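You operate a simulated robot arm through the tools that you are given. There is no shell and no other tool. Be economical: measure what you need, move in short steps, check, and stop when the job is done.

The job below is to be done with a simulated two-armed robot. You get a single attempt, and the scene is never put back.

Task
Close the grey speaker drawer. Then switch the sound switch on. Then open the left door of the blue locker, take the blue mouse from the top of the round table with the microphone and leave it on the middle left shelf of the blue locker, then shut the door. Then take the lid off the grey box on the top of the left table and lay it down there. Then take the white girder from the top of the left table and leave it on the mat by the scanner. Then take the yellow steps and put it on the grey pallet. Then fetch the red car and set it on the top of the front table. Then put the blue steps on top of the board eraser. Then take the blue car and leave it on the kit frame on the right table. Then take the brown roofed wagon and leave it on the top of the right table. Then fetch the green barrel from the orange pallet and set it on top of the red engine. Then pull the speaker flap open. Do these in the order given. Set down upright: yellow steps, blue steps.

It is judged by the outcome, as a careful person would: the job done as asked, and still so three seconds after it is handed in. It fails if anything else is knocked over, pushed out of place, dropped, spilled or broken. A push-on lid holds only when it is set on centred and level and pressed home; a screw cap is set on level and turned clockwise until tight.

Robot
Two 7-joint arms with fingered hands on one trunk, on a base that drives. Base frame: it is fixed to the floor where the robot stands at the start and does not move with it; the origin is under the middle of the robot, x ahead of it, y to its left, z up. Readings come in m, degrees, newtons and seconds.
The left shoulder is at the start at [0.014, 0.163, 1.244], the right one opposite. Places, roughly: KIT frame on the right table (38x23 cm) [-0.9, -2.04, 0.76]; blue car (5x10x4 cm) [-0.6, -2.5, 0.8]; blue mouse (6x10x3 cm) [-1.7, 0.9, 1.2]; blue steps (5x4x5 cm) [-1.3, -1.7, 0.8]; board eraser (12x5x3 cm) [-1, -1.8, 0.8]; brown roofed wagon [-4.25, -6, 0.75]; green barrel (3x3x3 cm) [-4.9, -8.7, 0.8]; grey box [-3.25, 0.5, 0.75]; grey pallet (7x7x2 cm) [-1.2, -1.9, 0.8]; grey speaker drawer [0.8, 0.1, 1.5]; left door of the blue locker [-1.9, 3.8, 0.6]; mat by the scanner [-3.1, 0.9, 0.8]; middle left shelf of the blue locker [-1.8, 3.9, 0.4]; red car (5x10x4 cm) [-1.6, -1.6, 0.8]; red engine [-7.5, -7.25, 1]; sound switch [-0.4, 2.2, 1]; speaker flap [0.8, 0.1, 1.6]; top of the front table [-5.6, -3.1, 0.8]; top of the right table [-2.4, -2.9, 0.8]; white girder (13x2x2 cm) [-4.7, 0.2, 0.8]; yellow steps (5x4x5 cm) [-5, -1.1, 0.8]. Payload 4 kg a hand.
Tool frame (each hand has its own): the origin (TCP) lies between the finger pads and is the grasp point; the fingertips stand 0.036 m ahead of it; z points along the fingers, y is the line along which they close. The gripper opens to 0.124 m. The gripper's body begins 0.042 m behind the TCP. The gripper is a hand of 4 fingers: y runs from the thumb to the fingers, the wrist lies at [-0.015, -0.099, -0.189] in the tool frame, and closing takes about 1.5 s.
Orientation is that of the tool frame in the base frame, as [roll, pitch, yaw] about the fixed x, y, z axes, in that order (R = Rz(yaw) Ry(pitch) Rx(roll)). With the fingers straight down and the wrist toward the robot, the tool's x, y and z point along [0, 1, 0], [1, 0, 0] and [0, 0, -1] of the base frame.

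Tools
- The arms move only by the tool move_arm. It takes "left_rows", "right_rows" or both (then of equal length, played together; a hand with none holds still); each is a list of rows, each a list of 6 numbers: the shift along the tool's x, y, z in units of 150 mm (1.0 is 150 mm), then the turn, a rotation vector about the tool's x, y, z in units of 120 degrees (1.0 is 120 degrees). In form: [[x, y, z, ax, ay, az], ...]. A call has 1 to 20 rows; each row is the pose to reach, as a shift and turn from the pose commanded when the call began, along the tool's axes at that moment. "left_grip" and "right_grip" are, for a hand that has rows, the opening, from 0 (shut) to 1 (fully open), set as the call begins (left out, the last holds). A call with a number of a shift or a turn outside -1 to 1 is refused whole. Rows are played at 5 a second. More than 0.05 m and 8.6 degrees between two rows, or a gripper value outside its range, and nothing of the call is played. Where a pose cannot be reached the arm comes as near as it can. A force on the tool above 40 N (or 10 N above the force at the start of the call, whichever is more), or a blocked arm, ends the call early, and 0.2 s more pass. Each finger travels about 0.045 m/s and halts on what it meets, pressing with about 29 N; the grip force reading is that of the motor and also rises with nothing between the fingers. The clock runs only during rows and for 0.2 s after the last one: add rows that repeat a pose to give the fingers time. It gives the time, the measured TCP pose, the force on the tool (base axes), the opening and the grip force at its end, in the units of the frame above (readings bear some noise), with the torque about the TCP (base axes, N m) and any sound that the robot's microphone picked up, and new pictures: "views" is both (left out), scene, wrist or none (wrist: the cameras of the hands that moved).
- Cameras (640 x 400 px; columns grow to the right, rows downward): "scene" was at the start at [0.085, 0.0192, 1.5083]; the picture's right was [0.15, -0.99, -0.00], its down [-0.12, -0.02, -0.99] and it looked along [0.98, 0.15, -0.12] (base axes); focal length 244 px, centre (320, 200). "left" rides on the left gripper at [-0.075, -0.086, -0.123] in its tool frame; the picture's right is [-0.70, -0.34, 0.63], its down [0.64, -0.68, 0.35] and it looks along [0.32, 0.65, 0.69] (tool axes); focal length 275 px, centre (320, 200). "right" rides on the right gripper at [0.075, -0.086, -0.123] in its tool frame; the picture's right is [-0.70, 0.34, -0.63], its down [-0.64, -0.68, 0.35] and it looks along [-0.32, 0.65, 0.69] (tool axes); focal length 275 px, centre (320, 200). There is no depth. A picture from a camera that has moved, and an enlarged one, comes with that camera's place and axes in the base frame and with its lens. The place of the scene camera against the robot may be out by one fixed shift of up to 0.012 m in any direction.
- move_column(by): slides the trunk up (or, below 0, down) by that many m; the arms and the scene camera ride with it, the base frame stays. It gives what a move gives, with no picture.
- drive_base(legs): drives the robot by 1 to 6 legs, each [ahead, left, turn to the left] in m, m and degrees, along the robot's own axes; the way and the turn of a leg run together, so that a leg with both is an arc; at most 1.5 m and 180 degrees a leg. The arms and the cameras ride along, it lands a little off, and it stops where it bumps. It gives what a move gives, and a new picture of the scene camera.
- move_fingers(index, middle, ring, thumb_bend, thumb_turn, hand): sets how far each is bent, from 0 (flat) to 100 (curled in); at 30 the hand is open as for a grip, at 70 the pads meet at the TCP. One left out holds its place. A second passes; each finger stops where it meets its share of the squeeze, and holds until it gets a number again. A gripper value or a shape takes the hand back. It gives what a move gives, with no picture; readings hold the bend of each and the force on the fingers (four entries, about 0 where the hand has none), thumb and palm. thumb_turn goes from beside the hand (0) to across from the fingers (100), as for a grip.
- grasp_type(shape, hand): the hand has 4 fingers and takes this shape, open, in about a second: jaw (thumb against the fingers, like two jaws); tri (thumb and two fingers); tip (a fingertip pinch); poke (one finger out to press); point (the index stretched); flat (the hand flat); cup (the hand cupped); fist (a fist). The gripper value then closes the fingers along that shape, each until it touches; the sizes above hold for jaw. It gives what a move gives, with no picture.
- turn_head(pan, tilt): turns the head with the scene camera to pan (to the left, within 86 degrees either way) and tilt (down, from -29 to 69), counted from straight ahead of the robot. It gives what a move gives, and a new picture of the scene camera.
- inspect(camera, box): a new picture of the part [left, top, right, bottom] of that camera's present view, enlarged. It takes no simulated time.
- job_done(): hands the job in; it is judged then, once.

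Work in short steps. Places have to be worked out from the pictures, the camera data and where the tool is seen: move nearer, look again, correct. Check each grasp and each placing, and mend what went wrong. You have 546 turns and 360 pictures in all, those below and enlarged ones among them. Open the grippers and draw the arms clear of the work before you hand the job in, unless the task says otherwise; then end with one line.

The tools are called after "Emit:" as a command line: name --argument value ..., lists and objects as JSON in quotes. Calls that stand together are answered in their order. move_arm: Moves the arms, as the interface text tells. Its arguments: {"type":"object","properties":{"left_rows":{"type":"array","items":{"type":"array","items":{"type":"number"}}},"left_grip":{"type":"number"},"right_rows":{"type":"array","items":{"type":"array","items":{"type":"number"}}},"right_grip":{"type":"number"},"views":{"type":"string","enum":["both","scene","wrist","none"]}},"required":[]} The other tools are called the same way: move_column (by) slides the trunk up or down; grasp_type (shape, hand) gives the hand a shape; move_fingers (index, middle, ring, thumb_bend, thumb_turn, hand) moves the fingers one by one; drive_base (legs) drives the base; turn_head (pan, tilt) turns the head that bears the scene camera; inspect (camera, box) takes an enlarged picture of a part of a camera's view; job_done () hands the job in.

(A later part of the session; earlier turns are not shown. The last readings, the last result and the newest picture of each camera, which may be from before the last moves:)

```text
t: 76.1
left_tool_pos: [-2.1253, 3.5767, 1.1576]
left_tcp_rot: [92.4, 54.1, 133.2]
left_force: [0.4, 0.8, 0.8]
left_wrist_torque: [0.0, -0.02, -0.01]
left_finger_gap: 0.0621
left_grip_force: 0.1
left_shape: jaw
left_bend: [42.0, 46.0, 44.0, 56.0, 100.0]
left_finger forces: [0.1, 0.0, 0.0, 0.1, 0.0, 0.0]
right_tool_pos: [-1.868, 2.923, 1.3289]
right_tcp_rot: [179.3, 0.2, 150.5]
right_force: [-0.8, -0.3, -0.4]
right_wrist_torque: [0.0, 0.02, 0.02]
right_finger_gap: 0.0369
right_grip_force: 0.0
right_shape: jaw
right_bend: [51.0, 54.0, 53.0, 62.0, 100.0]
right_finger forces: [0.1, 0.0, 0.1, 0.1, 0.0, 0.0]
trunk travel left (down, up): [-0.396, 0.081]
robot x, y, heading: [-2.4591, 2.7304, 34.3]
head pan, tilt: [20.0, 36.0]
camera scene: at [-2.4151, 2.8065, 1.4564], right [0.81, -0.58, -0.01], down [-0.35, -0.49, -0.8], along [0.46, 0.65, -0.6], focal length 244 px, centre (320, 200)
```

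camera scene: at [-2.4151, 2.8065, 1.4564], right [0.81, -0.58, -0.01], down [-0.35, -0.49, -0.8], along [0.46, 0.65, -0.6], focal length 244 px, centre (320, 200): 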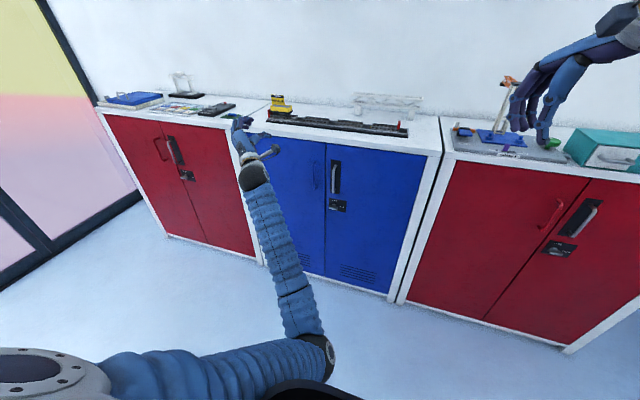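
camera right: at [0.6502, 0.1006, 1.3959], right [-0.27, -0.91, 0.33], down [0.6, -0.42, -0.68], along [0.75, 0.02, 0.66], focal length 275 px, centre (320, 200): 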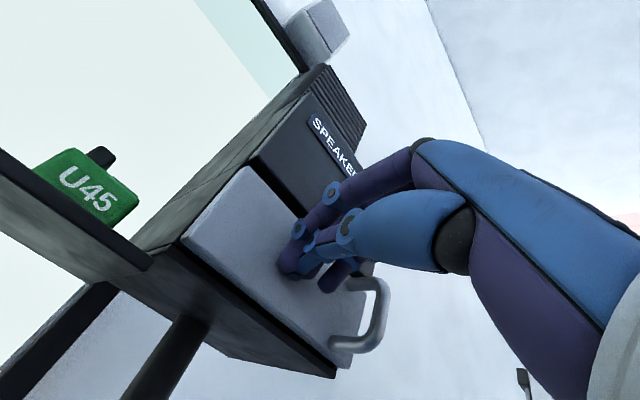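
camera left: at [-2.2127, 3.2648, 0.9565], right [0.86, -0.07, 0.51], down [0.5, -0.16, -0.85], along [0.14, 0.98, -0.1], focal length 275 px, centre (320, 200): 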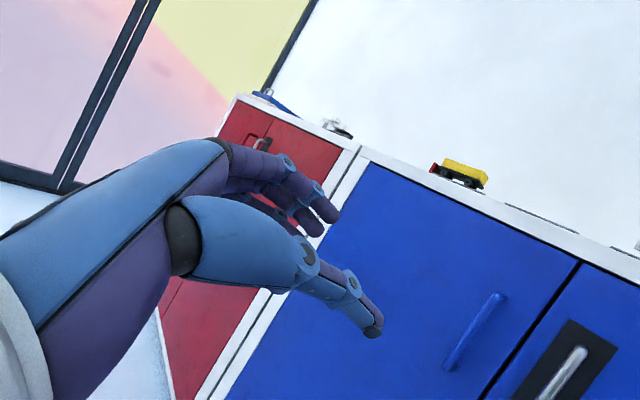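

The elbow has folded inward with this roll. I roll the hand the other way, keeping it in the open space in front of the locker.

Emit:
move_arm --left_rows '[[-0.06, -0.08, -0.01, 0, 0, 0.06], [-0.12, -0.16, -0.02, 0, 0, 0.12], [-0.17, -0.24, -0.03, 0, 0, 0.18], [-0.23, -0.32, -0.04, 0, 0, 0.24], [-0.29, -0.4, -0.05, 0, 0, 0.3], [-0.35, -0.48, -0.06, 0, 0, 0.36], [-0.4, -0.56, -0.07, 0, 0, 0.42], [-0.46, -0.64, -0.09, 0, 0, 0.45]]' --views "none"

Emit:
move_arm --left_rows '[[0, 0, 0, 0, 0, 0.07], [0, 0, 0, 0, 0, 0.14], [0, 0, 0, 0, 0, 0.21], [0, 0, 0, 0, 0, 0.28], [0, 0, 0, 0, 0, 0.35], [0, 0, 0, 0, 0, 0.42], [0, 0, 0, 0, 0, 0.49], [0, 0, 0, 0, 0, 0.56], [0, 0, 0, 0, 0, 0.63], [0, 0, 0, 0, 0, 0.7], [0, 0, 0, 0, 0, 0.75]]'

```text
t: 77.9
left_tool_pos: [-2.0553, 3.4767, 1.1546]
left_tcp_rot: [91.5, 0.2, 131.3]
left_force: [-0.7, -0.8, -1.0]
left_wrist_torque: [0.01, 0.0, -0.01]
left_finger_gap: 0.0617
left_grip_force: 0.0
left_shape: jaw
left_bend: [42.0, 46.0, 44.0, 56.0, 100.0]
left_finger forces: [0.0, 0.0, 0.0, 0.0, 0.0, 0.1]
right_tool_pos: [-1.8694, 2.9232, 1.3275]
right_tcp_rot: [179.4, 0.1, 150.6]
right_force: [-1.3, -0.6, 0.7]
right_wrist_torque: [-0.02, 0.0, 0.02]
right_finger_gap: 0.037
right_grip_force: 0.0
right_shape: jaw
right_bend: [51.0, 54.0, 53.0, 62.0, 100.0]
right_finger forces: [0.0, 0.0, 0.0, 0.0, 0.0, 0.0]
trunk travel left (down, up): [-0.396, 0.081]
robot x, y, heading: [-2.4606, 2.7287, 34.7]
head pan, tilt: [20.0, 36.0]
```

```text
t: 80.3
left_tool_pos: [-2.0576, 3.4778, 1.1547]
left_tcp_rot: [173.9, -88.5, 47.2]
left_force: [0.9, 0.5, 0.2]
left_wrist_torque: [-0.02, 0.0, 0.04]
left_finger_gap: 0.062
left_grip_force: 0.1
left_shape: jaw
left_bend: [42.0, 46.0, 44.0, 56.0, 100.0]
left_finger forces: [0.1, 0.1, 0.0, 0.1, 0.1, 0.1]
right_tool_pos: [-1.8683, 2.9243, 1.329]
right_tcp_rot: [179.3, 0.2, 150.6]
right_force: [1.1, -0.3, 0.4]
right_wrist_torque: [0.0, 0.01, 0.03]
right_finger_gap: 0.0369
right_grip_force: 0.1
right_shape: jaw
right_bend: [51.0, 54.0, 53.0, 62.0, 100.0]
right_finger forces: [0.0, 0.0, 0.0, 0.0, 0.0, 0.0]
trunk travel left (down, up): [-0.396, 0.081]
robot x, y, heading: [-2.4609, 2.7284, 34.3]
head pan, tilt: [20.0, 36.0]
camera scene: at [-2.4151, 2.8063, 1.4564], right [0.81, -0.58, -0.01], down [-0.35, -0.49, -0.8], along [0.46, 0.65, -0.6], focal length 244 px, centre (320, 200)
camera left: at [-2.2069, 3.4597, 1.0832], right [0.24, 0.66, -0.71], down [-0.18, 0.75, 0.63], along [0.95, -0.03, 0.3], focal length 275 px, centre (320, 200)
```

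scene: 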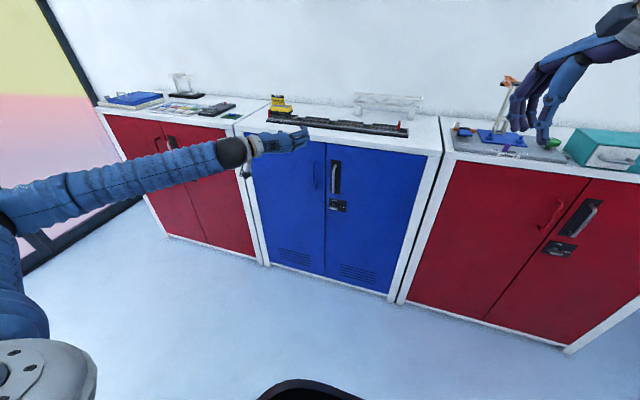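
left: 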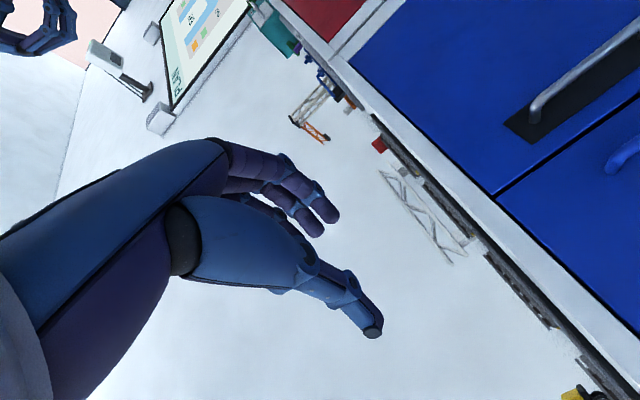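

With this roll the elbow stays out to the left and the arm moves freely. I lower the hand toward handle height at [-1.884, 3.583, 0.878] and square it to the door.

Emit:
move_arm --left_rows '[[-0.25, 0.04, 0, -0.02, 0, 0], [-0.5, 0.08, 0, -0.04, 0, 0], [-0.75, 0.12, 0, -0.058, 0, 0], [-1.0, 0.16, 0, -0.058, 0, 0]]' --views "none"

Emit:
move_arm --left_rows '[[-0.25, 0, 0.15, 0, 0, 0], [-0.5, 0, 0.3, 0, 0, 0], [-0.75, 0, 0.45, 0, 0, 0], [-0.86, 0, 0.6, 0, 0, 0]]'

```text
t: 81.3
left_tool_pos: [-2.0424, 3.4554, 1.0043]
left_tcp_rot: [163.4, -88.4, 50.6]
left_force: [-0.5, 0.3, -0.7]
left_wrist_torque: [0.0, -0.01, 0.03]
left_finger_gap: 0.0619
left_grip_force: 0.1
left_shape: jaw
left_bend: [42.0, 46.0, 44.0, 56.0, 100.0]
left_finger forces: [0.0, 0.0, 0.0, 0.0, 0.1, 0.0]
right_tool_pos: [-1.8685, 2.9234, 1.3276]
right_tcp_rot: [179.3, 0.3, 150.6]
right_force: [0.0, -0.2, -0.1]
right_wrist_torque: [-0.04, 0.01, -0.02]
right_finger_gap: 0.0372
right_grip_force: 0.1
right_shape: jaw
right_bend: [51.0, 54.0, 53.0, 62.0, 100.0]
right_finger forces: [0.0, 0.1, 0.0, 0.1, 0.1, 0.0]
trunk travel left (down, up): [-0.396, 0.081]
robot x, y, heading: [-2.4642, 2.7293, 34.4]
head pan, tilt: [20.0, 36.0]
```

```text
t: 82.3
left_tool_pos: [-1.9689, 3.5056, 0.8732]
left_tcp_rot: [163.9, -88.6, 50.3]
left_force: [-0.3, 0.7, 0.7]
left_wrist_torque: [0.01, -0.02, -0.01]
left_finger_gap: 0.062
left_grip_force: 0.0
left_shape: jaw
left_bend: [42.0, 46.0, 44.0, 56.0, 100.0]
left_finger forces: [0.0, 0.0, 0.1, 0.0, 0.0, 0.0]
right_tool_pos: [-1.8698, 2.9236, 1.3279]
right_tcp_rot: [179.3, 0.1, 150.6]
right_force: [0.8, 0.3, 0.4]
right_wrist_torque: [-0.05, 0.0, -0.02]
right_finger_gap: 0.0374
right_grip_force: 0.1
right_shape: jaw
right_bend: [51.0, 54.0, 53.0, 62.0, 100.0]
right_finger forces: [0.0, 0.1, 0.0, 0.1, 0.0, 0.0]
trunk travel left (down, up): [-0.396, 0.081]
robot x, y, heading: [-2.4621, 2.733, 34.3]
head pan, tilt: [20.0, 36.0]
camera scene: at [-2.4145, 2.807, 1.4563], right [0.81, -0.58, -0.01], down [-0.35, -0.49, -0.8], along [0.46, 0.65, -0.6], focal length 244 px, centre (320, 200)
camera left: at [-2.1196, 3.5054, 0.8007], right [0.32, 0.62, -0.71], down [-0.09, 0.77, 0.63], along [0.94, -0.14, 0.3], focal length 275 px, centre (320, 200)
```

scene: 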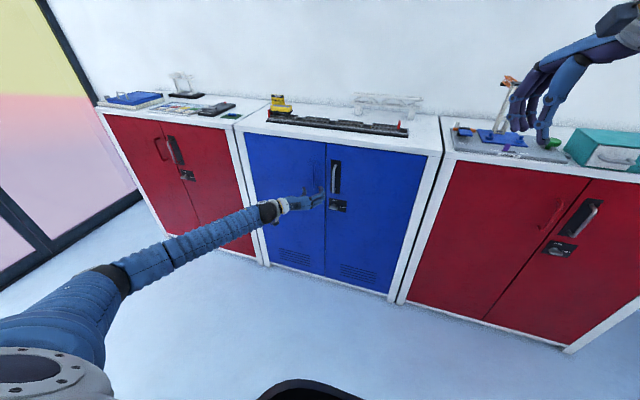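
left: 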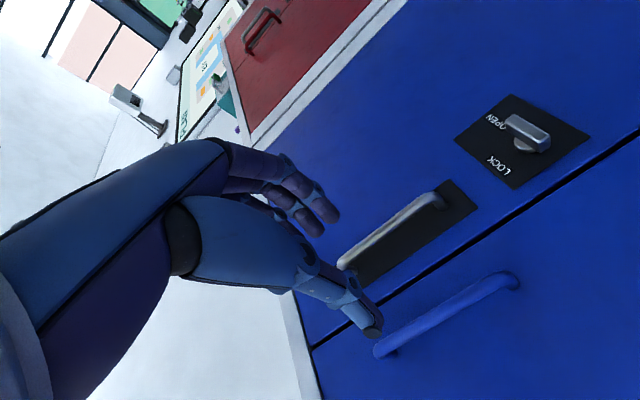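

The wrist camera shows the handle about 4 cm further left than my first estimate. I shift left and move half the way in, then look again.

Emit:
move_arm --left_rows '[[0, -0.15, 0, 0, 0, 0], [0, -0.28, 0, 0, 0, 0], [0, -0.28, 0.15, 0, 0, 0], [0, -0.28, 0.3, 0, 0, 0]]' --views "wrist"

Emit:
inspect --camera "scene" --box '[270, 130, 400, 230]'

```text
t: 83.3
left_tool_pos: [-1.956, 3.5641, 0.8708]
left_tcp_rot: [161.0, -88.4, 53.1]
left_force: [0.4, 0.3, -0.2]
left_wrist_torque: [0.0, 0.01, -0.01]
left_finger_gap: 0.0621
left_grip_force: 0.2
left_shape: jaw
left_bend: [42.0, 46.0, 44.0, 56.0, 100.0]
left_finger forces: [0.1, 0.0, 0.0, 0.0, 0.1, 0.0]
right_tool_pos: [-1.8685, 2.9237, 1.3273]
right_tcp_rot: [179.3, 0.2, 150.6]
right_force: [0.0, 0.5, -0.7]
right_wrist_torque: [0.02, 0.02, 0.02]
right_finger_gap: 0.0371
right_grip_force: 0.0
right_shape: jaw
right_bend: [51.0, 54.0, 53.0, 62.0, 100.0]
right_finger forces: [0.0, 0.0, 0.0, 0.1, 0.0, 0.1]
trunk travel left (down, up): [-0.396, 0.081]
robot x, y, heading: [-2.4608, 2.7315, 34.8]
head pan, tilt: [20.0, 36.0]
camera left: at [-2.1075, 3.5652, 0.799], right [0.32, 0.62, -0.71], down [-0.09, 0.77, 0.63], along [0.94, -0.14, 0.3], focal length 275 px, centre (320, 200)
```

left: 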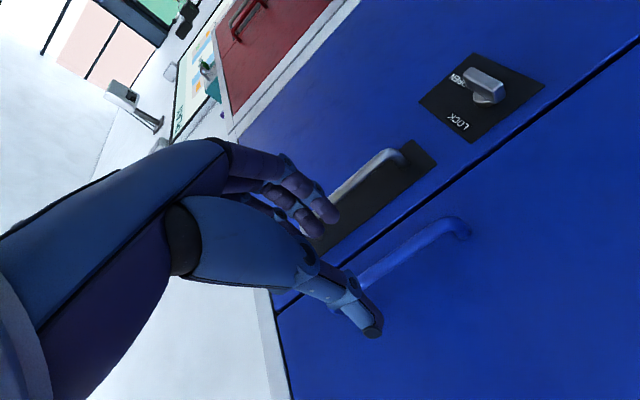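

```text
4.00 times, centred on (335, 180) of scene
camera zoom: at [-2.415, 2.8069, 1.4563], right [0.81, -0.58, -0.01], down [-0.35, -0.49, -0.8], along [0.46, 0.65, -0.6], focal length 974 px, centre (260, 280)
```

zoom: 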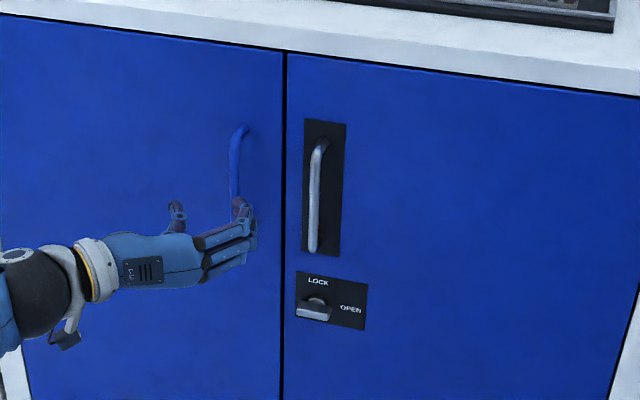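

The bar is nearly between thumb and fingers. I go in the last 5 cm with a slight shift left.

Emit:
move_arm --left_rows '[[0, -0.05, 0.1, 0, 0, 0], [0, -0.05, 0.2, 0, 0, 0], [0, -0.05, 0.3, 0, 0, 0]]' --views "wrist"

Emit:
inspect --camera "scene" --box '[270, 130, 400, 230]'

```text
t: 84.1
left_tool_pos: [-1.9231, 3.597, 0.8701]
left_tcp_rot: [161.4, -88.4, 52.7]
left_force: [0.5, -0.4, 0.5]
left_wrist_torque: [-0.02, -0.01, 0.0]
left_finger_gap: 0.0621
left_grip_force: 0.0
left_shape: jaw
left_bend: [42.0, 46.0, 44.0, 56.0, 100.0]
left_finger forces: [0.0, 0.0, 0.0, 0.0, 0.0, 0.0]
right_tool_pos: [-1.8683, 2.9246, 1.3274]
right_tcp_rot: [179.4, 0.1, 150.7]
right_force: [0.6, 0.5, -1.2]
right_wrist_torque: [0.0, -0.01, -0.02]
right_finger_gap: 0.037
right_grip_force: 0.0
right_shape: jaw
right_bend: [51.0, 54.0, 53.0, 62.0, 100.0]
right_finger forces: [0.0, 0.0, 0.1, 0.1, 0.0, 0.0]
trunk travel left (down, up): [-0.396, 0.081]
robot x, y, heading: [-2.4603, 2.7315, 34.4]
head pan, tilt: [20.0, 36.0]
camera left: at [-2.0744, 3.5967, 0.798], right [0.32, 0.62, -0.71], down [-0.09, 0.77, 0.63], along [0.94, -0.14, 0.3], focal length 275 px, centre (320, 200)
```

left: 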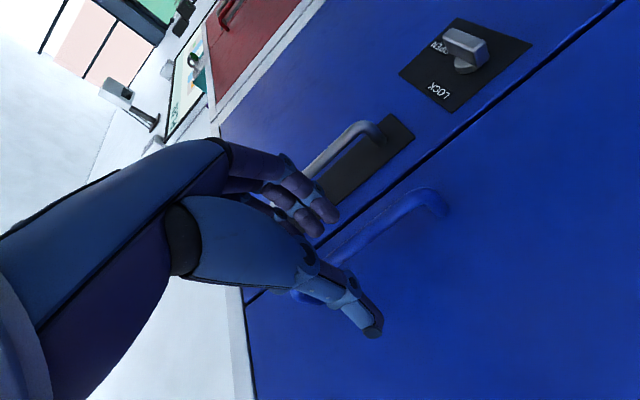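

```text
4.00 times, centred on (335, 180) of scene
camera zoom: at [-2.4145, 2.8069, 1.4563], right [0.81, -0.58, -0.01], down [-0.35, -0.49, -0.8], along [0.46, 0.65, -0.6], focal length 974 px, centre (260, 280)
```

zoom: 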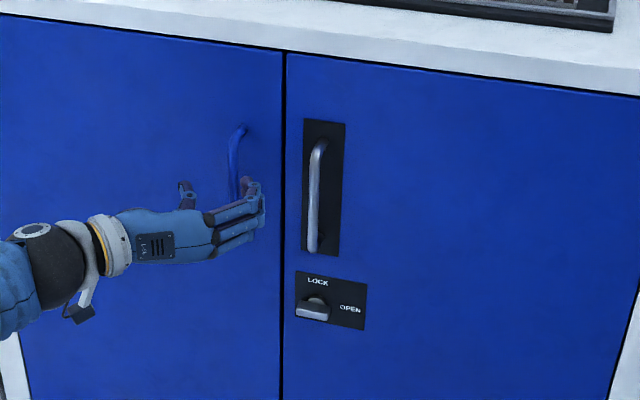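

The bar is now between the fingers, about 2 cm ahead of the TCP. I go in another 2 cm and close.

Emit:
move_arm --left_rows '[[0, -0.02, 0.07, 0, 0, 0], [0, -0.03, 0.13, 0, 0, 0]]' --views "none"

Emit:
move_arm --left_rows '[[0, 0, 0, 0, 0, 0], [0, 0, 0, 0, 0, 0], [0, 0, 0, 0, 0, 0], [0, 0, 0, 0, 0, 0], [0, 0, 0, 0, 0, 0], [0, 0, 0, 0, 0, 0], [0, 0, 0, 0, 0, 0]]' --left_grip 0 --views "wrist"

```text
t: 84.7
left_tool_pos: [-1.9099, 3.6117, 0.8704]
left_tcp_rot: [160.4, -88.5, 53.7]
left_force: [-0.3, -0.1, -0.5]
left_wrist_torque: [0.03, 0.02, 0.02]
left_finger_gap: 0.0619
left_grip_force: 0.0
left_shape: jaw
left_bend: [42.0, 46.0, 44.0, 56.0, 100.0]
left_finger forces: [0.0, 0.0, 0.0, 0.0, 0.1, 0.0]
right_tool_pos: [-1.8682, 2.9238, 1.3276]
right_tcp_rot: [179.4, 0.1, 150.5]
right_force: [0.7, 0.0, 0.2]
right_wrist_torque: [0.0, 0.02, -0.05]
right_finger_gap: 0.0372
right_grip_force: 0.1
right_shape: jaw
right_bend: [51.0, 54.0, 53.0, 62.0, 100.0]
right_finger forces: [0.0, 0.2, 0.0, 0.1, 0.0, 0.1]
trunk travel left (down, up): [-0.396, 0.081]
robot x, y, heading: [-2.4583, 2.7298, 34.4]
head pan, tilt: [20.0, 36.0]
```

```text
t: 86.3
left_tool_pos: [-1.9104, 3.6105, 0.8704]
left_tcp_rot: [161.1, -88.5, 53.0]
left_force: [2.3, -2.3, 0.0]
left_wrist_torque: [0.05, 0.0, -0.07]
left_finger_gap: 0.0145
left_grip_force: 29.3
left_shape: jaw
left_bend: [48.0, 52.0, 50.0, 73.0, 100.0]
left_finger forces: [14.4, 7.7, 3.8, 0.0, 22.7, 0.1]
right_tool_pos: [-1.8686, 2.9222, 1.329]
right_tcp_rot: [179.3, 0.2, 150.6]
right_force: [0.3, 0.2, -0.3]
right_wrist_torque: [-0.01, -0.02, 0.03]
right_finger_gap: 0.0371
right_grip_force: 0.0
right_shape: jaw
right_bend: [51.0, 54.0, 53.0, 62.0, 100.0]
right_finger forces: [0.0, 0.1, 0.0, 0.0, 0.0, 0.1]
trunk travel left (down, up): [-0.396, 0.081]
robot x, y, heading: [-2.4584, 2.7304, 34.5]
head pan, tilt: [20.0, 36.0]
camera left: at [-2.0606, 3.6107, 0.7981], right [0.32, 0.62, -0.71], down [-0.08, 0.77, 0.63], along [0.94, -0.14, 0.3], focal length 275 px, centre (320, 200)
```

left: 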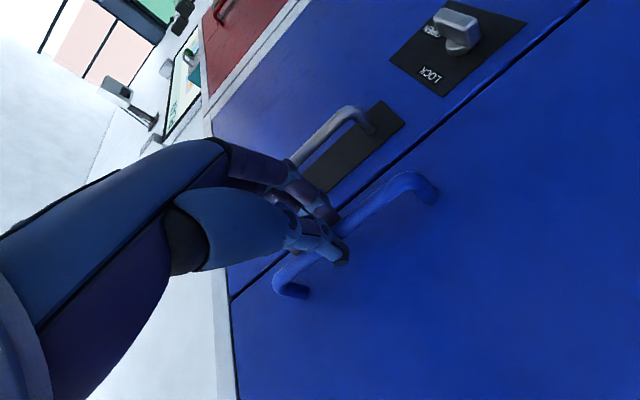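

I have the bar gripped. I pull the door open along its arc, taking the hinge as about 34 cm to the left.

Emit:
move_arm --left_rows '[[0, -0.019, -0.158, -0.02, 0, 0], [0, -0.05, -0.313, -0.04, 0, 0], [0, -0.091, -0.467, -0.06, 0, 0], [0, -0.143, -0.617, -0.085, 0, 0], [0, -0.205, -0.763, -0.11, 0, 0], [0, -0.277, -0.905, -0.13, 0, 0]]'

```text
t: 87.7
left_tool_pos: [-2.0452, 3.57, 0.8709]
left_tcp_rot: [143.9, -88.4, 54.7]
left_force: [-1.5, 5.8, -13.2]
left_wrist_torque: [0.28, 0.4, 0.14]
left_finger_gap: 0.013
left_grip_force: 28.9
left_shape: jaw
left_bend: [49.0, 52.0, 51.0, 72.0, 100.0]
left_finger forces: [12.5, 6.4, 3.8, 0.0, 28.0, 0.1]
right_tool_pos: [-1.8688, 2.9248, 1.3275]
right_tcp_rot: [179.4, 0.2, 150.6]
right_force: [0.3, -0.5, -0.6]
right_wrist_torque: [-0.03, 0.02, 0.02]
right_finger_gap: 0.0369
right_grip_force: 0.1
right_shape: jaw
right_bend: [51.0, 54.0, 53.0, 62.0, 100.0]
right_finger forces: [0.0, 0.1, 0.0, 0.0, 0.0, 0.0]
trunk travel left (down, up): [-0.396, 0.081]
robot x, y, heading: [-2.462, 2.7312, 34.4]
head pan, tilt: [20.0, 36.0]
camera scene: at [-2.4154, 2.8082, 1.4562], right [0.81, -0.58, -0.01], down [-0.35, -0.49, -0.8], along [0.46, 0.65, -0.6], focal length 244 px, centre (320, 200)
camera left: at [-2.1915, 3.6104, 0.7987], right [0.48, 0.51, -0.72], down [0.12, 0.77, 0.63], along [0.87, -0.39, 0.31], focal length 275 px, centre (320, 200)
```

scene: 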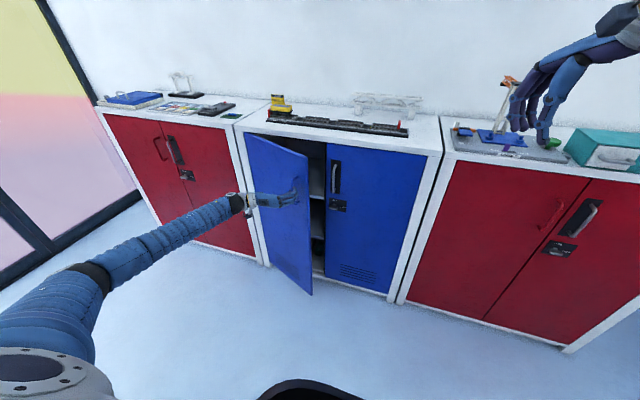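
left: 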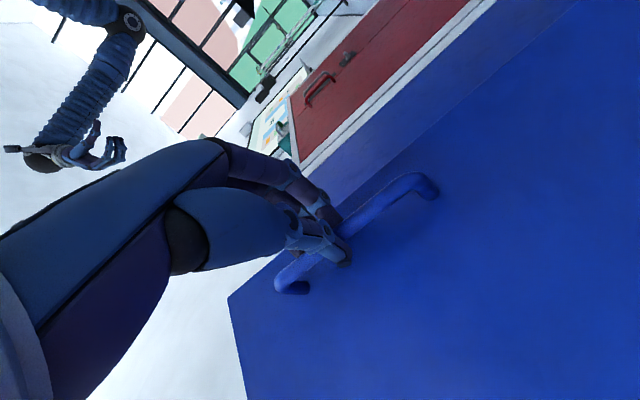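

The door is about 24° open and follows well. I continue the arc to roughly 52°.

Emit:
move_arm --left_rows '[[0, -0.028, -0.118, -0.018, 0, 0], [0, -0.056, -0.235, -0.036, 0, 0], [0, -0.1, -0.345, -0.054, 0, 0], [0, -0.147, -0.455, -0.072, 0, 0], [0, -0.2, -0.56, -0.09, 0, 0], [0, -0.259, -0.664, -0.108, 0, 0], [0, -0.325, -0.762, -0.126, 0, 0], [0, -0.393, -0.86, -0.144, 0, 0], [0, -0.495, -0.983, -0.166, 0, 0]]' --views "scene"

```text
t: 89.7
left_tool_pos: [-2.2083, 3.5944, 0.8739]
left_tcp_rot: [127.0, -88.5, 51.4]
left_force: [3.2, 12.8, -20.2]
left_wrist_torque: [0.54, 0.47, 0.31]
left_finger_gap: 0.0112
left_grip_force: 29.1
left_shape: jaw
left_bend: [51.0, 54.0, 54.0, 72.0, 100.0]
left_finger forces: [10.0, 4.4, 3.8, 0.0, 29.7, 0.0]
right_tool_pos: [-1.8687, 2.9252, 1.3267]
right_tcp_rot: [179.4, 0.2, 150.7]
right_force: [0.0, 0.7, 0.6]
right_wrist_torque: [0.02, -0.04, 0.01]
right_finger_gap: 0.0372
right_grip_force: 0.1
right_shape: jaw
right_bend: [51.0, 54.0, 53.0, 62.0, 100.0]
right_finger forces: [0.0, 0.0, 0.0, 0.0, 0.1, 0.0]
trunk travel left (down, up): [-0.396, 0.081]
robot x, y, heading: [-2.454, 2.7309, 34.7]
head pan, tilt: [20.0, 36.0]
camera scene: at [-2.4147, 2.8094, 1.4561], right [0.81, -0.58, -0.01], down [-0.35, -0.49, -0.8], along [0.46, 0.65, -0.6], focal length 244 px, centre (320, 200)
```

scene: 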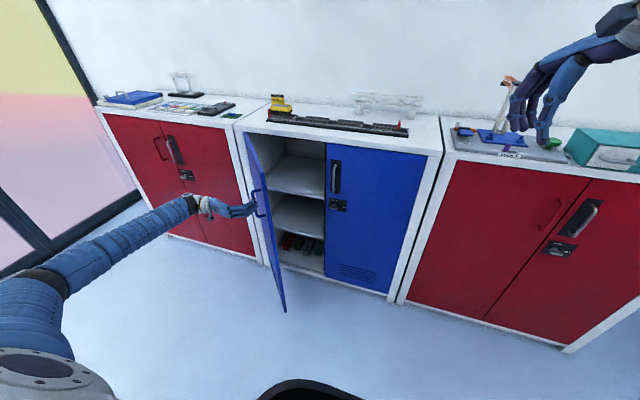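

The door is at about 52° with the shelves in view. I continue along the arc towards 80°.

Emit:
move_arm --left_rows '[[0, -0.045, -0.11, -0.02, 0, 0], [0, -0.09, -0.217, -0.04, 0, 0], [0, -0.15, -0.32, -0.06, 0, 0], [0, -0.213, -0.42, -0.08, 0, 0], [0, -0.285, -0.515, -0.1, 0, 0], [0, -0.36, -0.607, -0.12, 0, 0], [0, -0.44, -0.695, -0.14, 0, 0], [0, -0.523, -0.78, -0.16, 0, 0], [0, -0.61, -0.86, -0.18, 0, 0], [0, -0.704, -0.933, -0.2, 0, 0]]' --views "scene"

```text
t: 91.9
left_tool_pos: [-2.3043, 3.66, 0.8814]
left_tcp_rot: [83.4, -89.0, 73.4]
left_force: [8.3, 10.0, -14.8]
left_wrist_torque: [0.51, 0.17, 0.45]
left_finger_gap: 0.0114
left_grip_force: 29.1
left_shape: jaw
left_bend: [51.0, 54.0, 53.0, 72.0, 99.0]
left_finger forces: [10.7, 4.6, 3.0, 0.1, 31.6, 0.0]
left hand out of reach, approached as far as the arm can: row 8, 9, 10
right_tool_pos: [-1.8668, 2.9242, 1.3273]
right_tcp_rot: [179.4, 0.2, 150.6]
right_force: [-0.3, 0.8, 0.3]
right_wrist_torque: [0.02, 0.04, -0.01]
right_finger_gap: 0.0371
right_grip_force: 0.1
right_shape: jaw
right_bend: [51.0, 54.0, 53.0, 62.0, 100.0]
right_finger forces: [0.0, 0.0, 0.0, 0.0, 0.0, 0.0]
trunk travel left (down, up): [-0.396, 0.081]
robot x, y, heading: [-2.4578, 2.7325, 34.4]
head pan, tilt: [20.0, 36.0]
camera scene: at [-2.4132, 2.8084, 1.4563], right [0.81, -0.58, -0.01], down [-0.35, -0.49, -0.8], along [0.46, 0.65, -0.6], focal length 244 px, centre (320, 200)
```

scene: 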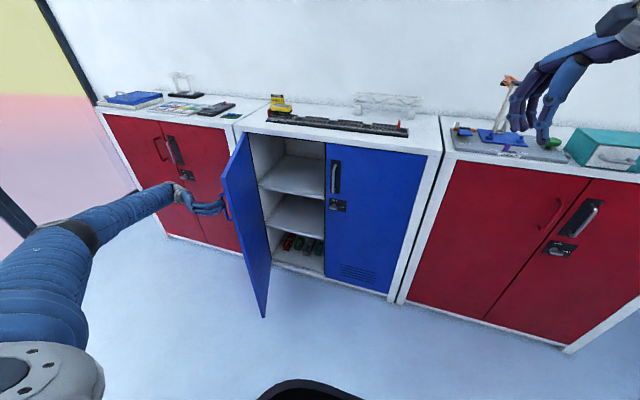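

The arm is at its limit with the door near 72°. I drive the base 7 cm left while holding the handle, to bring the door to about 84°.

Emit:
drive_base --legs '[[-0.015, 0.075, 0]]'

```text
t: 93.0
left_tool_pos: [-2.362, 3.713, 0.8806]
left_tcp_rot: [77.9, -88.9, 78.8]
left_force: [9.3, 8.8, -2.4]
left_wrist_torque: [0.18, -0.06, 0.35]
left_finger_gap: 0.0122
left_grip_force: 28.9
left_shape: jaw
left_bend: [51.0, 54.0, 54.0, 72.0, 100.0]
left_finger forces: [10.6, 4.5, 3.6, 0.1, 28.7, 0.0]
right_tool_pos: [-1.9253, 2.9804, 1.3289]
right_tcp_rot: [179.4, 0.4, 150.6]
right_force: [-0.4, 1.3, -0.4]
right_wrist_torque: [0.01, 0.01, 0.0]
right_finger_gap: 0.0373
right_grip_force: 0.1
right_shape: jaw
right_bend: [51.0, 54.0, 53.0, 62.0, 100.0]
right_finger forces: [0.0, 0.1, 0.0, 0.1, 0.0, 0.0]
trunk travel left (down, up): [-0.396, 0.081]
robot x, y, heading: [-2.5159, 2.7851, 34.8]
head pan, tilt: [20.0, 36.0]
camera scene: at [-2.4717, 2.8632, 1.4562], right [0.81, -0.58, 0.0], down [-0.35, -0.49, -0.8], along [0.46, 0.65, -0.6], focal length 244 px, centre (320, 200)
```

scene: 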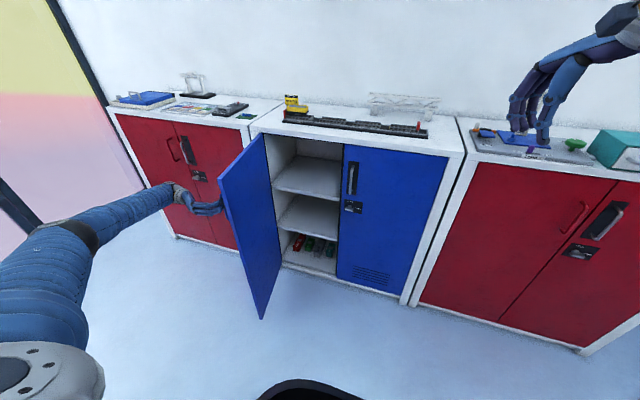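

The door stands at about 86°, which is wide enough. I open the hand and draw it straight off the handle.

Emit:
move_arm --left_rows '[[0, 0, 0, 0, 0, 0], [0, 0, 0, 0, 0, 0], [0, 0, 0, 0, 0, 0], [0, 0, 0, 0, 0, 0], [0, 0, -0.15, 0, 0, 0], [0, 0, -0.35, 0, 0, 0], [0, 0, -0.6, 0, 0, 0]]' --left_grip 0.6 --views "scene"

```text
t: 94.6
left_tool_pos: [-2.4404, 3.7052, 0.8882]
left_tcp_rot: [-128.0, -89.6, -75.6]
left_force: [-2.5, -1.6, -4.8]
left_wrist_torque: [-0.12, -0.29, 0.24]
left_finger_gap: 0.0745
left_grip_force: 0.0
left_shape: jaw
left_bend: [38.0, 42.0, 40.0, 53.0, 99.0]
left_finger forces: [0.0, 0.0, 0.1, 0.0, 0.0, 0.1]
left hand out of reach, approached as far as the arm can: row 5, 6, 7
right_tool_pos: [-1.9254, 2.974, 1.3297]
right_tcp_rot: [179.1, 0.2, 150.5]
right_force: [0.6, 0.0, 1.0]
right_wrist_torque: [0.08, 0.01, -0.03]
right_finger_gap: 0.0371
right_grip_force: 0.0
right_shape: jaw
right_bend: [51.0, 54.0, 53.0, 62.0, 100.0]
right_finger forces: [0.0, 0.0, 0.0, 0.0, 0.0, 0.0]
trunk travel left (down, up): [-0.396, 0.081]
robot x, y, heading: [-2.5155, 2.7818, 34.6]
head pan, tilt: [20.0, 36.0]
camera scene: at [-2.472, 2.8579, 1.4568], right [0.81, -0.58, -0.01], down [-0.35, -0.48, -0.8], along [0.46, 0.65, -0.6], focal length 244 px, centre (320, 200)
```

scene: 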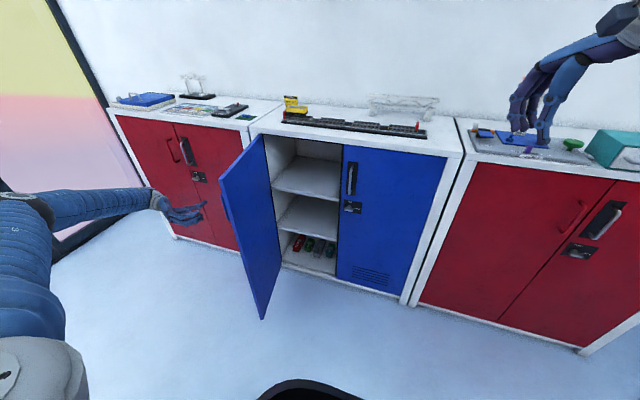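

The hand is clear of the door. I back off half a metre and turn right towards the round table with the microphone.

Emit:
drive_base --legs '[[-0.5, 0, 0], [0, 0, -88]]'

Emit:
turn_head --pan 0 --tilt 20

```text
t: 101.3
left_tool_pos: [-2.0073, 2.4599, 0.8832]
left_tcp_rot: [169.2, -89.1, -100.9]
left_force: [-0.3, -0.7, 0.0]
left_wrist_torque: [-0.01, -0.04, 0.03]
left_finger_gap: 0.0744
left_grip_force: 0.1
left_shape: jaw
left_bend: [38.0, 42.0, 40.0, 53.0, 99.0]
left_finger forces: [0.0, 0.0, 0.0, 0.0, 0.1, 0.1]
right_tool_pos: [-2.7168, 1.9153, 1.3278]
right_tcp_rot: [179.4, 0.2, 62.7]
right_force: [0.5, 0.7, 0.1]
right_wrist_torque: [-0.02, -0.01, -0.01]
right_finger_gap: 0.0371
right_grip_force: 0.1
right_shape: jaw
right_bend: [51.0, 54.0, 53.0, 62.0, 100.0]
right_finger forces: [0.0, 0.0, 0.0, 0.0, 0.0, 0.0]
trunk travel left (down, up): [-0.396, 0.081]
robot x, y, heading: [-2.932, 2.4998, -53.3]
head pan, tilt: [20.0, 36.0]
camera scene: at [-2.8623, 2.4571, 1.4563], right [-0.55, -0.83, -0.01], down [-0.5, 0.33, -0.8], along [0.67, -0.44, -0.6], focal length 244 px, centre (320, 200)
```

scene: 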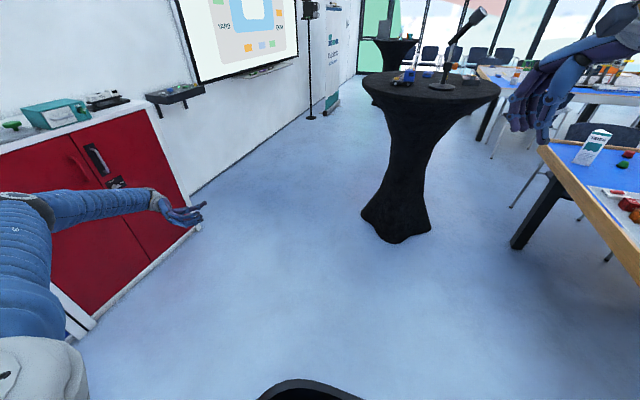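

```text
t: 102.1
left_tool_pos: [-2.0072, 2.4599, 0.8819]
left_tcp_rot: [168.5, -89.1, -100.1]
left_force: [-0.1, 0.5, -0.1]
left_wrist_torque: [0.0, 0.0, 0.0]
left_finger_gap: 0.0746
left_grip_force: 0.1
left_shape: jaw
left_bend: [38.0, 42.0, 40.0, 53.0, 99.0]
left_finger forces: [0.0, 0.1, 0.0, 0.0, 0.1, 0.0]
right_tool_pos: [-2.7168, 1.9157, 1.3284]
right_tcp_rot: [179.3, 0.3, 62.6]
right_force: [-0.2, -0.5, 0.4]
right_wrist_torque: [0.01, 0.01, 0.02]
right_finger_gap: 0.037
right_grip_force: 0.1
right_shape: jaw
right_bend: [51.0, 54.0, 53.0, 62.0, 100.0]
right_finger forces: [0.0, 0.0, 0.0, 0.0, 0.0, 0.0]
trunk travel left (down, up): [-0.396, 0.081]
robot x, y, heading: [-2.9289, 2.5004, -53.2]
head pan, tilt: [0.0, 20.0]
camera scene: at [-2.8794, 2.4305, 1.4815], right [-0.8, -0.6, 0.0], down [-0.21, 0.29, -0.93], along [0.56, -0.75, -0.36], focal length 244 px, centre (320, 200)
```

scene: 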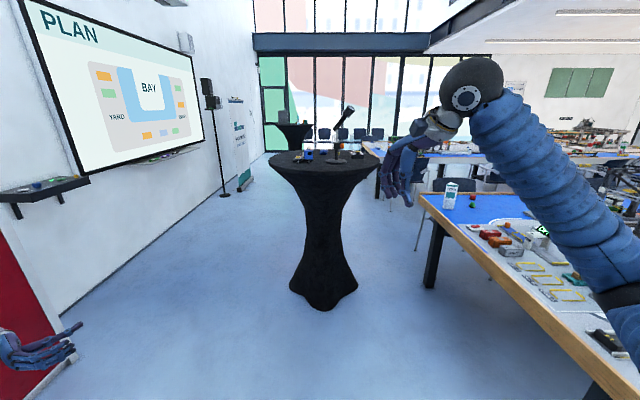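

The round table with the microphone is straight ahead. I zoom in on its top.

Emit:
inspect --camera "scene" --box '[255, 95, 395, 185]'

```text
4.44 times, centred on (325, 140) of scene
camera zoom: at [-2.8794, 2.4305, 1.4815], right [-0.8, -0.6, 0.0], down [-0.21, 0.29, -0.93], along [0.56, -0.75, -0.36], focal length 1082 px, centre (298, 467)
```

zoom: 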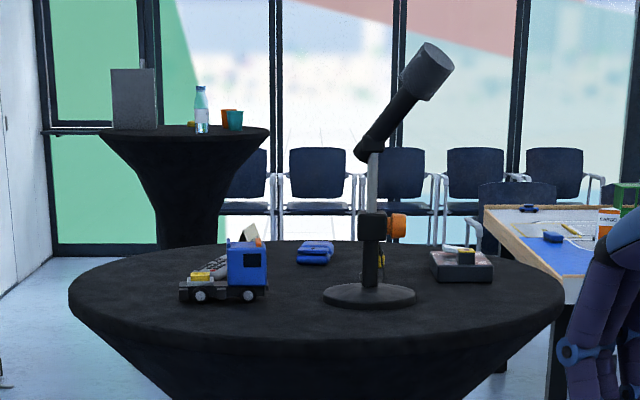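

The blue mouse lies at the far side of the round table, near [-1.75, 0.88], so I will approach from the whiteboard side. First I fold the left arm back into its compact fingers-down pose.

Emit:
move_arm --left_rows '[[0, 0.07, 0.12, 0.06, 0, 0], [0, 0.14, 0.24, 0.12, 0, 0], [0, 0.21, 0.36, 0.18, 0, 0], [0, 0.28, 0.48, 0.24, 0, 0], [0, 0.36, 0.6, 0.3, 0, 0], [0, 0.44, 0.72, 0.36, 0, 0], [0, 0.52, 0.84, 0.42, 0, 0], [0, 0.6, 1.0, 0.483, 0, 0]]' --views "none"

Emit:
move_arm --left_rows '[[0.08, 0.07, 0, 0, 0, -0.0625], [0.16, 0.14, 0, 0, 0, -0.125], [0.24, 0.21, 0, 0, 0, -0.1875], [0.32, 0.28, 0, 0, 0, -0.25], [0.4, 0.35, 0, 0, 0, -0.3125], [0.5, 0.42, 0, 0, 0, -0.375], [0.6, 0.49, 0, 0, 0, -0.4375], [0.7, 0.56, 0, 0, 0, -0.5], [0.8, 0.63, 0, 0, 0, -0.5625], [0.9, 0.7, 0, 0, 0, -0.625], [1.0, 0.75, 0, 0, 0, -0.6875], [1.0, 0.8, 0, 0, 0, -0.75]]' --views "none"

Emit:
move_arm --left_rows '[[0, 0.07, 0, 0.0625, 0, 0], [0, 0.14, 0, 0.125, 0, 0], [0, 0.21, 0, 0.1875, 0, 0], [0, 0.28, 0, 0.25, 0, 0], [0, 0.35, 0, 0.3125, 0, 0], [0, 0.42, 0, 0.375, 0, 0], [0, 0.49, 0, 0.4375, 0, 0], [0, 0.56, 0, 0.5, 0, 0], [0, 0.63, 0, 0.5625, 0, 0], [0, 0.7, 0, 0.625, 0, 0], [0, 0.75, 0, 0.6875, 0, 0], [0, 0.8, 0, 0.75, 0, 0]]' --views "scene"

```text
t: 103.9
left_tool_pos: [-2.1458, 2.3551, 0.8814]
left_tcp_rot: [-136.8, -89.0, -96.7]
left_force: [-0.6, -1.1, 0.0]
left_wrist_torque: [0.05, 0.01, 0.05]
left_finger_gap: 0.0745
left_grip_force: 0.0
left_shape: jaw
left_bend: [38.0, 42.0, 40.0, 53.0, 99.0]
left_finger forces: [0.1, 0.0, 0.0, 0.1, 0.1, 0.0]
right_tool_pos: [-2.7177, 1.916, 1.3269]
right_tcp_rot: [179.4, 0.2, 62.7]
right_force: [-0.4, -0.7, -0.3]
right_wrist_torque: [0.0, -0.01, -0.01]
right_finger_gap: 0.0369
right_grip_force: 0.1
right_shape: jaw
right_bend: [51.0, 54.0, 53.0, 62.0, 100.0]
right_finger forces: [0.0, 0.0, 0.0, 0.1, 0.1, 0.0]
trunk travel left (down, up): [-0.396, 0.081]
robot x, y, heading: [-2.9281, 2.4996, -53.3]
head pan, tilt: [0.0, 20.0]
```

```text
t: 106.5
left_tool_pos: [-2.2439, 2.2804, 1.029]
left_tcp_rot: [90.6, -0.6, 36.2]
left_force: [0.0, 0.4, 1.3]
left_wrist_torque: [-0.02, 0.0, -0.03]
left_finger_gap: 0.0744
left_grip_force: 0.1
left_shape: jaw
left_bend: [38.0, 42.0, 40.0, 53.0, 99.0]
left_finger forces: [0.2, 0.0, 0.1, 0.0, 0.0, 0.2]
right_tool_pos: [-2.7171, 1.9146, 1.3279]
right_tcp_rot: [179.2, 0.1, 62.6]
right_force: [-0.2, 0.3, 0.0]
right_wrist_torque: [-0.01, 0.0, -0.02]
right_finger_gap: 0.0374
right_grip_force: 0.0
right_shape: jaw
right_bend: [51.0, 54.0, 53.0, 62.0, 100.0]
right_finger forces: [0.0, 0.0, 0.0, 0.1, 0.0, 0.0]
trunk travel left (down, up): [-0.396, 0.081]
robot x, y, heading: [-2.9301, 2.4954, -53.6]
head pan, tilt: [0.0, 20.0]
```

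```text
t: 109.1
left_tool_pos: [-2.1859, 2.324, 1.1166]
left_tcp_rot: [178.7, 3.8, 33.2]
left_force: [-0.9, -0.7, -0.4]
left_wrist_torque: [0.03, 0.02, -0.02]
left_finger_gap: 0.0743
left_grip_force: 0.0
left_shape: jaw
left_bend: [38.0, 42.0, 40.0, 53.0, 99.0]
left_finger forces: [0.0, 0.2, 0.1, 0.1, 0.0, 0.0]
left hand out of reach, approached as far as the arm can: row 9, 10, 11, 12
right_tool_pos: [-2.7179, 1.9145, 1.3275]
right_tcp_rot: [179.2, 0.0, 62.7]
right_force: [-0.1, -0.4, -0.8]
right_wrist_torque: [0.02, -0.03, 0.0]
right_finger_gap: 0.0371
right_grip_force: 0.1
right_shape: jaw
right_bend: [51.0, 54.0, 53.0, 62.0, 100.0]
right_finger forces: [0.1, 0.0, 0.0, 0.0, 0.1, 0.1]
trunk travel left (down, up): [-0.396, 0.081]
robot x, y, heading: [-2.9309, 2.5016, -53.5]
head pan, tilt: [0.0, 20.0]
camera scene: at [-2.8802, 2.4287, 1.4814], right [-0.8, -0.6, 0.0], down [-0.21, 0.29, -0.93], along [0.56, -0.75, -0.36], focal length 244 px, centre (320, 200)
```

scene: 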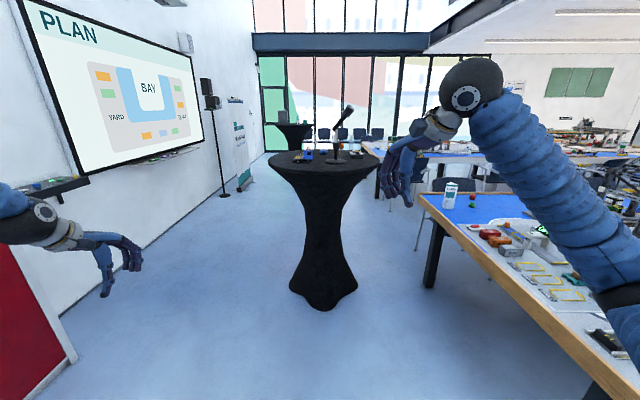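

The left hand is still wide at 0.49 m. I bring it in nearer before driving around the table.

Emit:
move_arm --left_rows '[[-0.25, -0.05, 0, 0, 0, 0], [-0.5, -0.1, 0, 0, 0, 0], [-0.75, -0.15, 0, 0, 0, 0], [-1.0, -0.2, 0, 0, 0, 0]]' --views "none"

Emit:
drive_base --legs '[[0.7, 0.95, 0]]'

```text
t: 110.1
left_tool_pos: [-2.3254, 2.2679, 1.1258]
left_tcp_rot: [178.6, 4.0, 33.2]
left_force: [0.3, -0.5, 0.9]
left_wrist_torque: [0.02, -0.01, -0.05]
left_finger_gap: 0.0743
left_grip_force: 0.0
left_shape: jaw
left_bend: [38.0, 42.0, 40.0, 53.0, 99.0]
left_finger forces: [0.0, 0.0, 0.0, 0.0, 0.0, 0.1]
left hand out of reach, approached as far as the arm can: row 1, 2
right_tool_pos: [-2.7152, 1.9151, 1.3273]
right_tcp_rot: [179.4, 0.2, 62.7]
right_force: [0.9, -0.4, -1.0]
right_wrist_torque: [0.01, 0.03, 0.02]
right_finger_gap: 0.0371
right_grip_force: 0.0
right_shape: jaw
right_bend: [51.0, 54.0, 53.0, 62.0, 100.0]
right_finger forces: [0.0, 0.0, 0.1, 0.1, 0.0, 0.0]
trunk travel left (down, up): [-0.396, 0.081]
robot x, y, heading: [-2.9267, 2.5018, -53.5]
head pan, tilt: [0.0, 20.0]
```

```text
t: 116.1
left_tool_pos: [-1.147, 2.2685, 1.1262]
left_tcp_rot: [178.5, 3.9, 33.0]
left_force: [-0.4, -0.5, 0.0]
left_wrist_torque: [0.01, 0.02, -0.02]
left_finger_gap: 0.0742
left_grip_force: 0.1
left_shape: jaw
left_bend: [38.0, 42.0, 40.0, 53.0, 99.0]
left_finger forces: [0.0, 0.1, 0.1, 0.1, 0.1, 0.0]
right_tool_pos: [-1.5397, 1.9175, 1.3276]
right_tcp_rot: [179.4, 0.2, 62.5]
right_force: [0.5, 0.4, 0.4]
right_wrist_torque: [0.0, 0.01, 0.0]
right_finger_gap: 0.0369
right_grip_force: 0.1
right_shape: jaw
right_bend: [51.0, 54.0, 53.0, 62.0, 100.0]
right_finger forces: [0.0, 0.0, 0.0, 0.0, 0.0, 0.0]
trunk travel left (down, up): [-0.396, 0.081]
robot x, y, heading: [-1.7507, 2.5013, -53.5]
head pan, tilt: [0.0, 20.0]
camera scene: at [-1.7005, 2.4315, 1.4815], right [-0.8, -0.59, 0.0], down [-0.21, 0.29, -0.93], along [0.55, -0.75, -0.36], focal length 244 px, centre (320, 200)
```

scene: 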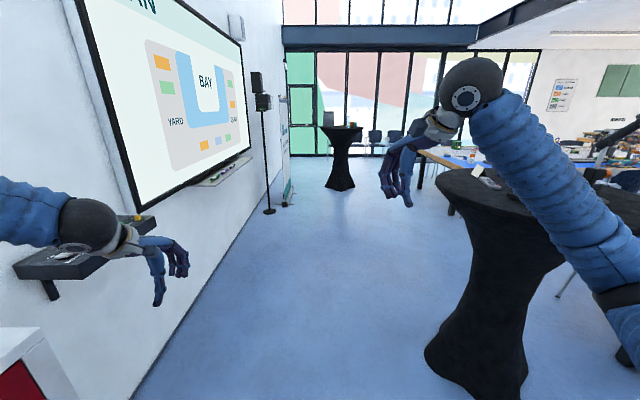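

The gap between the table and the wall panel is narrow for my elbows. I will face the table and go sideways around it, with my hands over its edge, starting with a small shift and a turn.

Emit:
drive_base --legs '[[0, -0.2, 0], [0, 0, -43]]'

```text
t: 119.7
left_tool_pos: [-1.626, 1.8001, 1.1262]
left_tcp_rot: [178.6, 3.9, -9.8]
left_force: [0.8, 0.4, 0.5]
left_wrist_torque: [-0.03, 0.01, 0.02]
left_finger_gap: 0.0745
left_grip_force: 0.0
left_shape: jaw
left_bend: [38.0, 42.0, 40.0, 53.0, 99.0]
left_finger forces: [0.0, 0.0, 0.0, 0.0, 0.0, 0.0]
right_tool_pos: [-2.1548, 1.8088, 1.3282]
right_tcp_rot: [179.3, 0.2, 19.8]
right_force: [0.3, 0.1, 0.5]
right_wrist_torque: [0.02, -0.01, -0.02]
right_finger_gap: 0.0374
right_grip_force: 0.1
right_shape: jaw
right_bend: [51.0, 54.0, 53.0, 62.0, 100.0]
right_finger forces: [0.0, 0.0, 0.0, 0.1, 0.1, 0.0]
trunk travel left (down, up): [-0.396, 0.081]
robot x, y, heading: [-1.9111, 2.3853, -96.2]
head pan, tilt: [0.0, 20.0]
camera scene: at [-1.9261, 2.2954, 1.4815], right [-0.99, 0.11, 0.0], down [0.04, 0.36, -0.93], along [-0.1, -0.93, -0.36], focal length 244 px, centre (320, 200)
```

scene: 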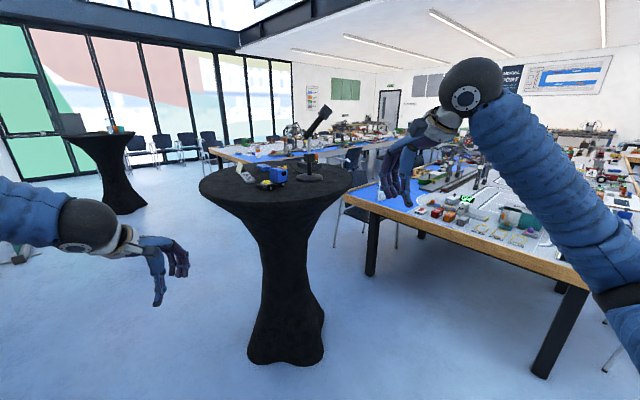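

The table centre is about [-1.83, 1.10] with a radius of 0.39. I orbit it to the left by about 45°.

Emit:
drive_base --legs '[[0, 1.0, -45]]'

```text
t: 124.9
left_tool_pos: [-1.2736, 1.2966, 1.1256]
left_tcp_rot: [178.5, 3.9, -55.3]
left_force: [0.2, -0.4, 0.5]
left_wrist_torque: [0.02, 0.03, -0.03]
left_finger_gap: 0.0746
left_grip_force: 0.1
left_shape: jaw
left_bend: [38.0, 42.0, 40.0, 53.0, 99.0]
left_finger forces: [0.0, 0.0, 0.0, 0.1, 0.0, 0.0]
right_tool_pos: [-1.6377, 1.678, 1.3284]
right_tcp_rot: [179.3, 0.2, -25.6]
right_force: [-0.5, 0.0, -0.2]
right_wrist_torque: [-0.02, 0.02, 0.03]
right_finger_gap: 0.0371
right_grip_force: 0.1
right_shape: jaw
right_bend: [51.0, 54.0, 53.0, 62.0, 100.0]
right_finger forces: [0.1, 0.0, 0.0, 0.0, 0.0, 0.1]
trunk travel left (down, up): [-0.396, 0.081]
robot x, y, heading: [-1.0587, 1.9077, -142.0]
head pan, tilt: [0.0, 20.0]
cut short: leg 1
camera scene: at [-1.1356, 1.8553, 1.4815], right [-0.62, 0.79, 0.0], down [0.28, 0.22, -0.93], along [-0.73, -0.58, -0.36], focal length 244 px, centre (320, 200)
```

scene: 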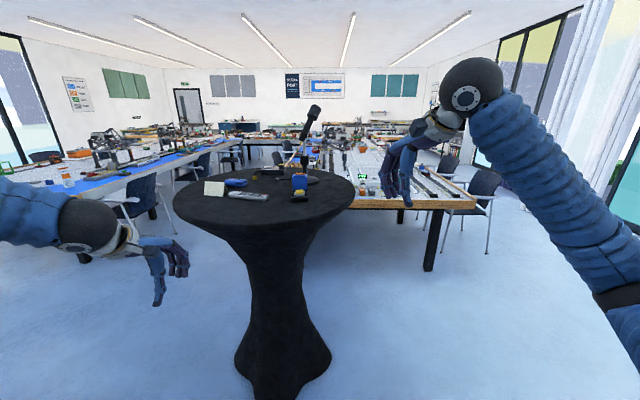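

The orbit worked. I zoom in on the table top from here.

Emit:
inspect --camera "scene" --box '[170, 100, 360, 220]'

```text
3.33 times, centred on (265, 160) of scene
camera zoom: at [-1.1356, 1.8553, 1.4815], right [-0.62, 0.79, 0.0], down [0.28, 0.22, -0.93], along [-0.73, -0.58, -0.36], focal length 812 px, centre (503, 333)
```

zoom: 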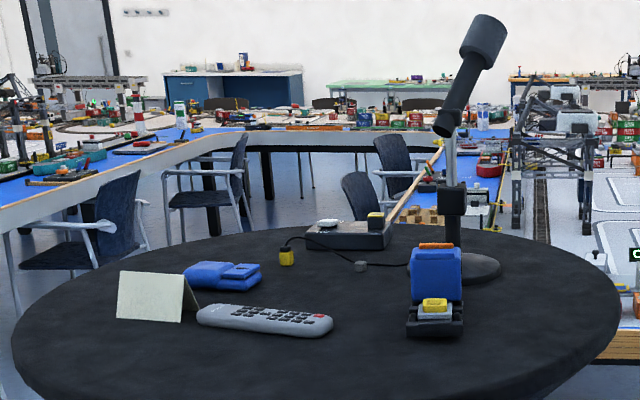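

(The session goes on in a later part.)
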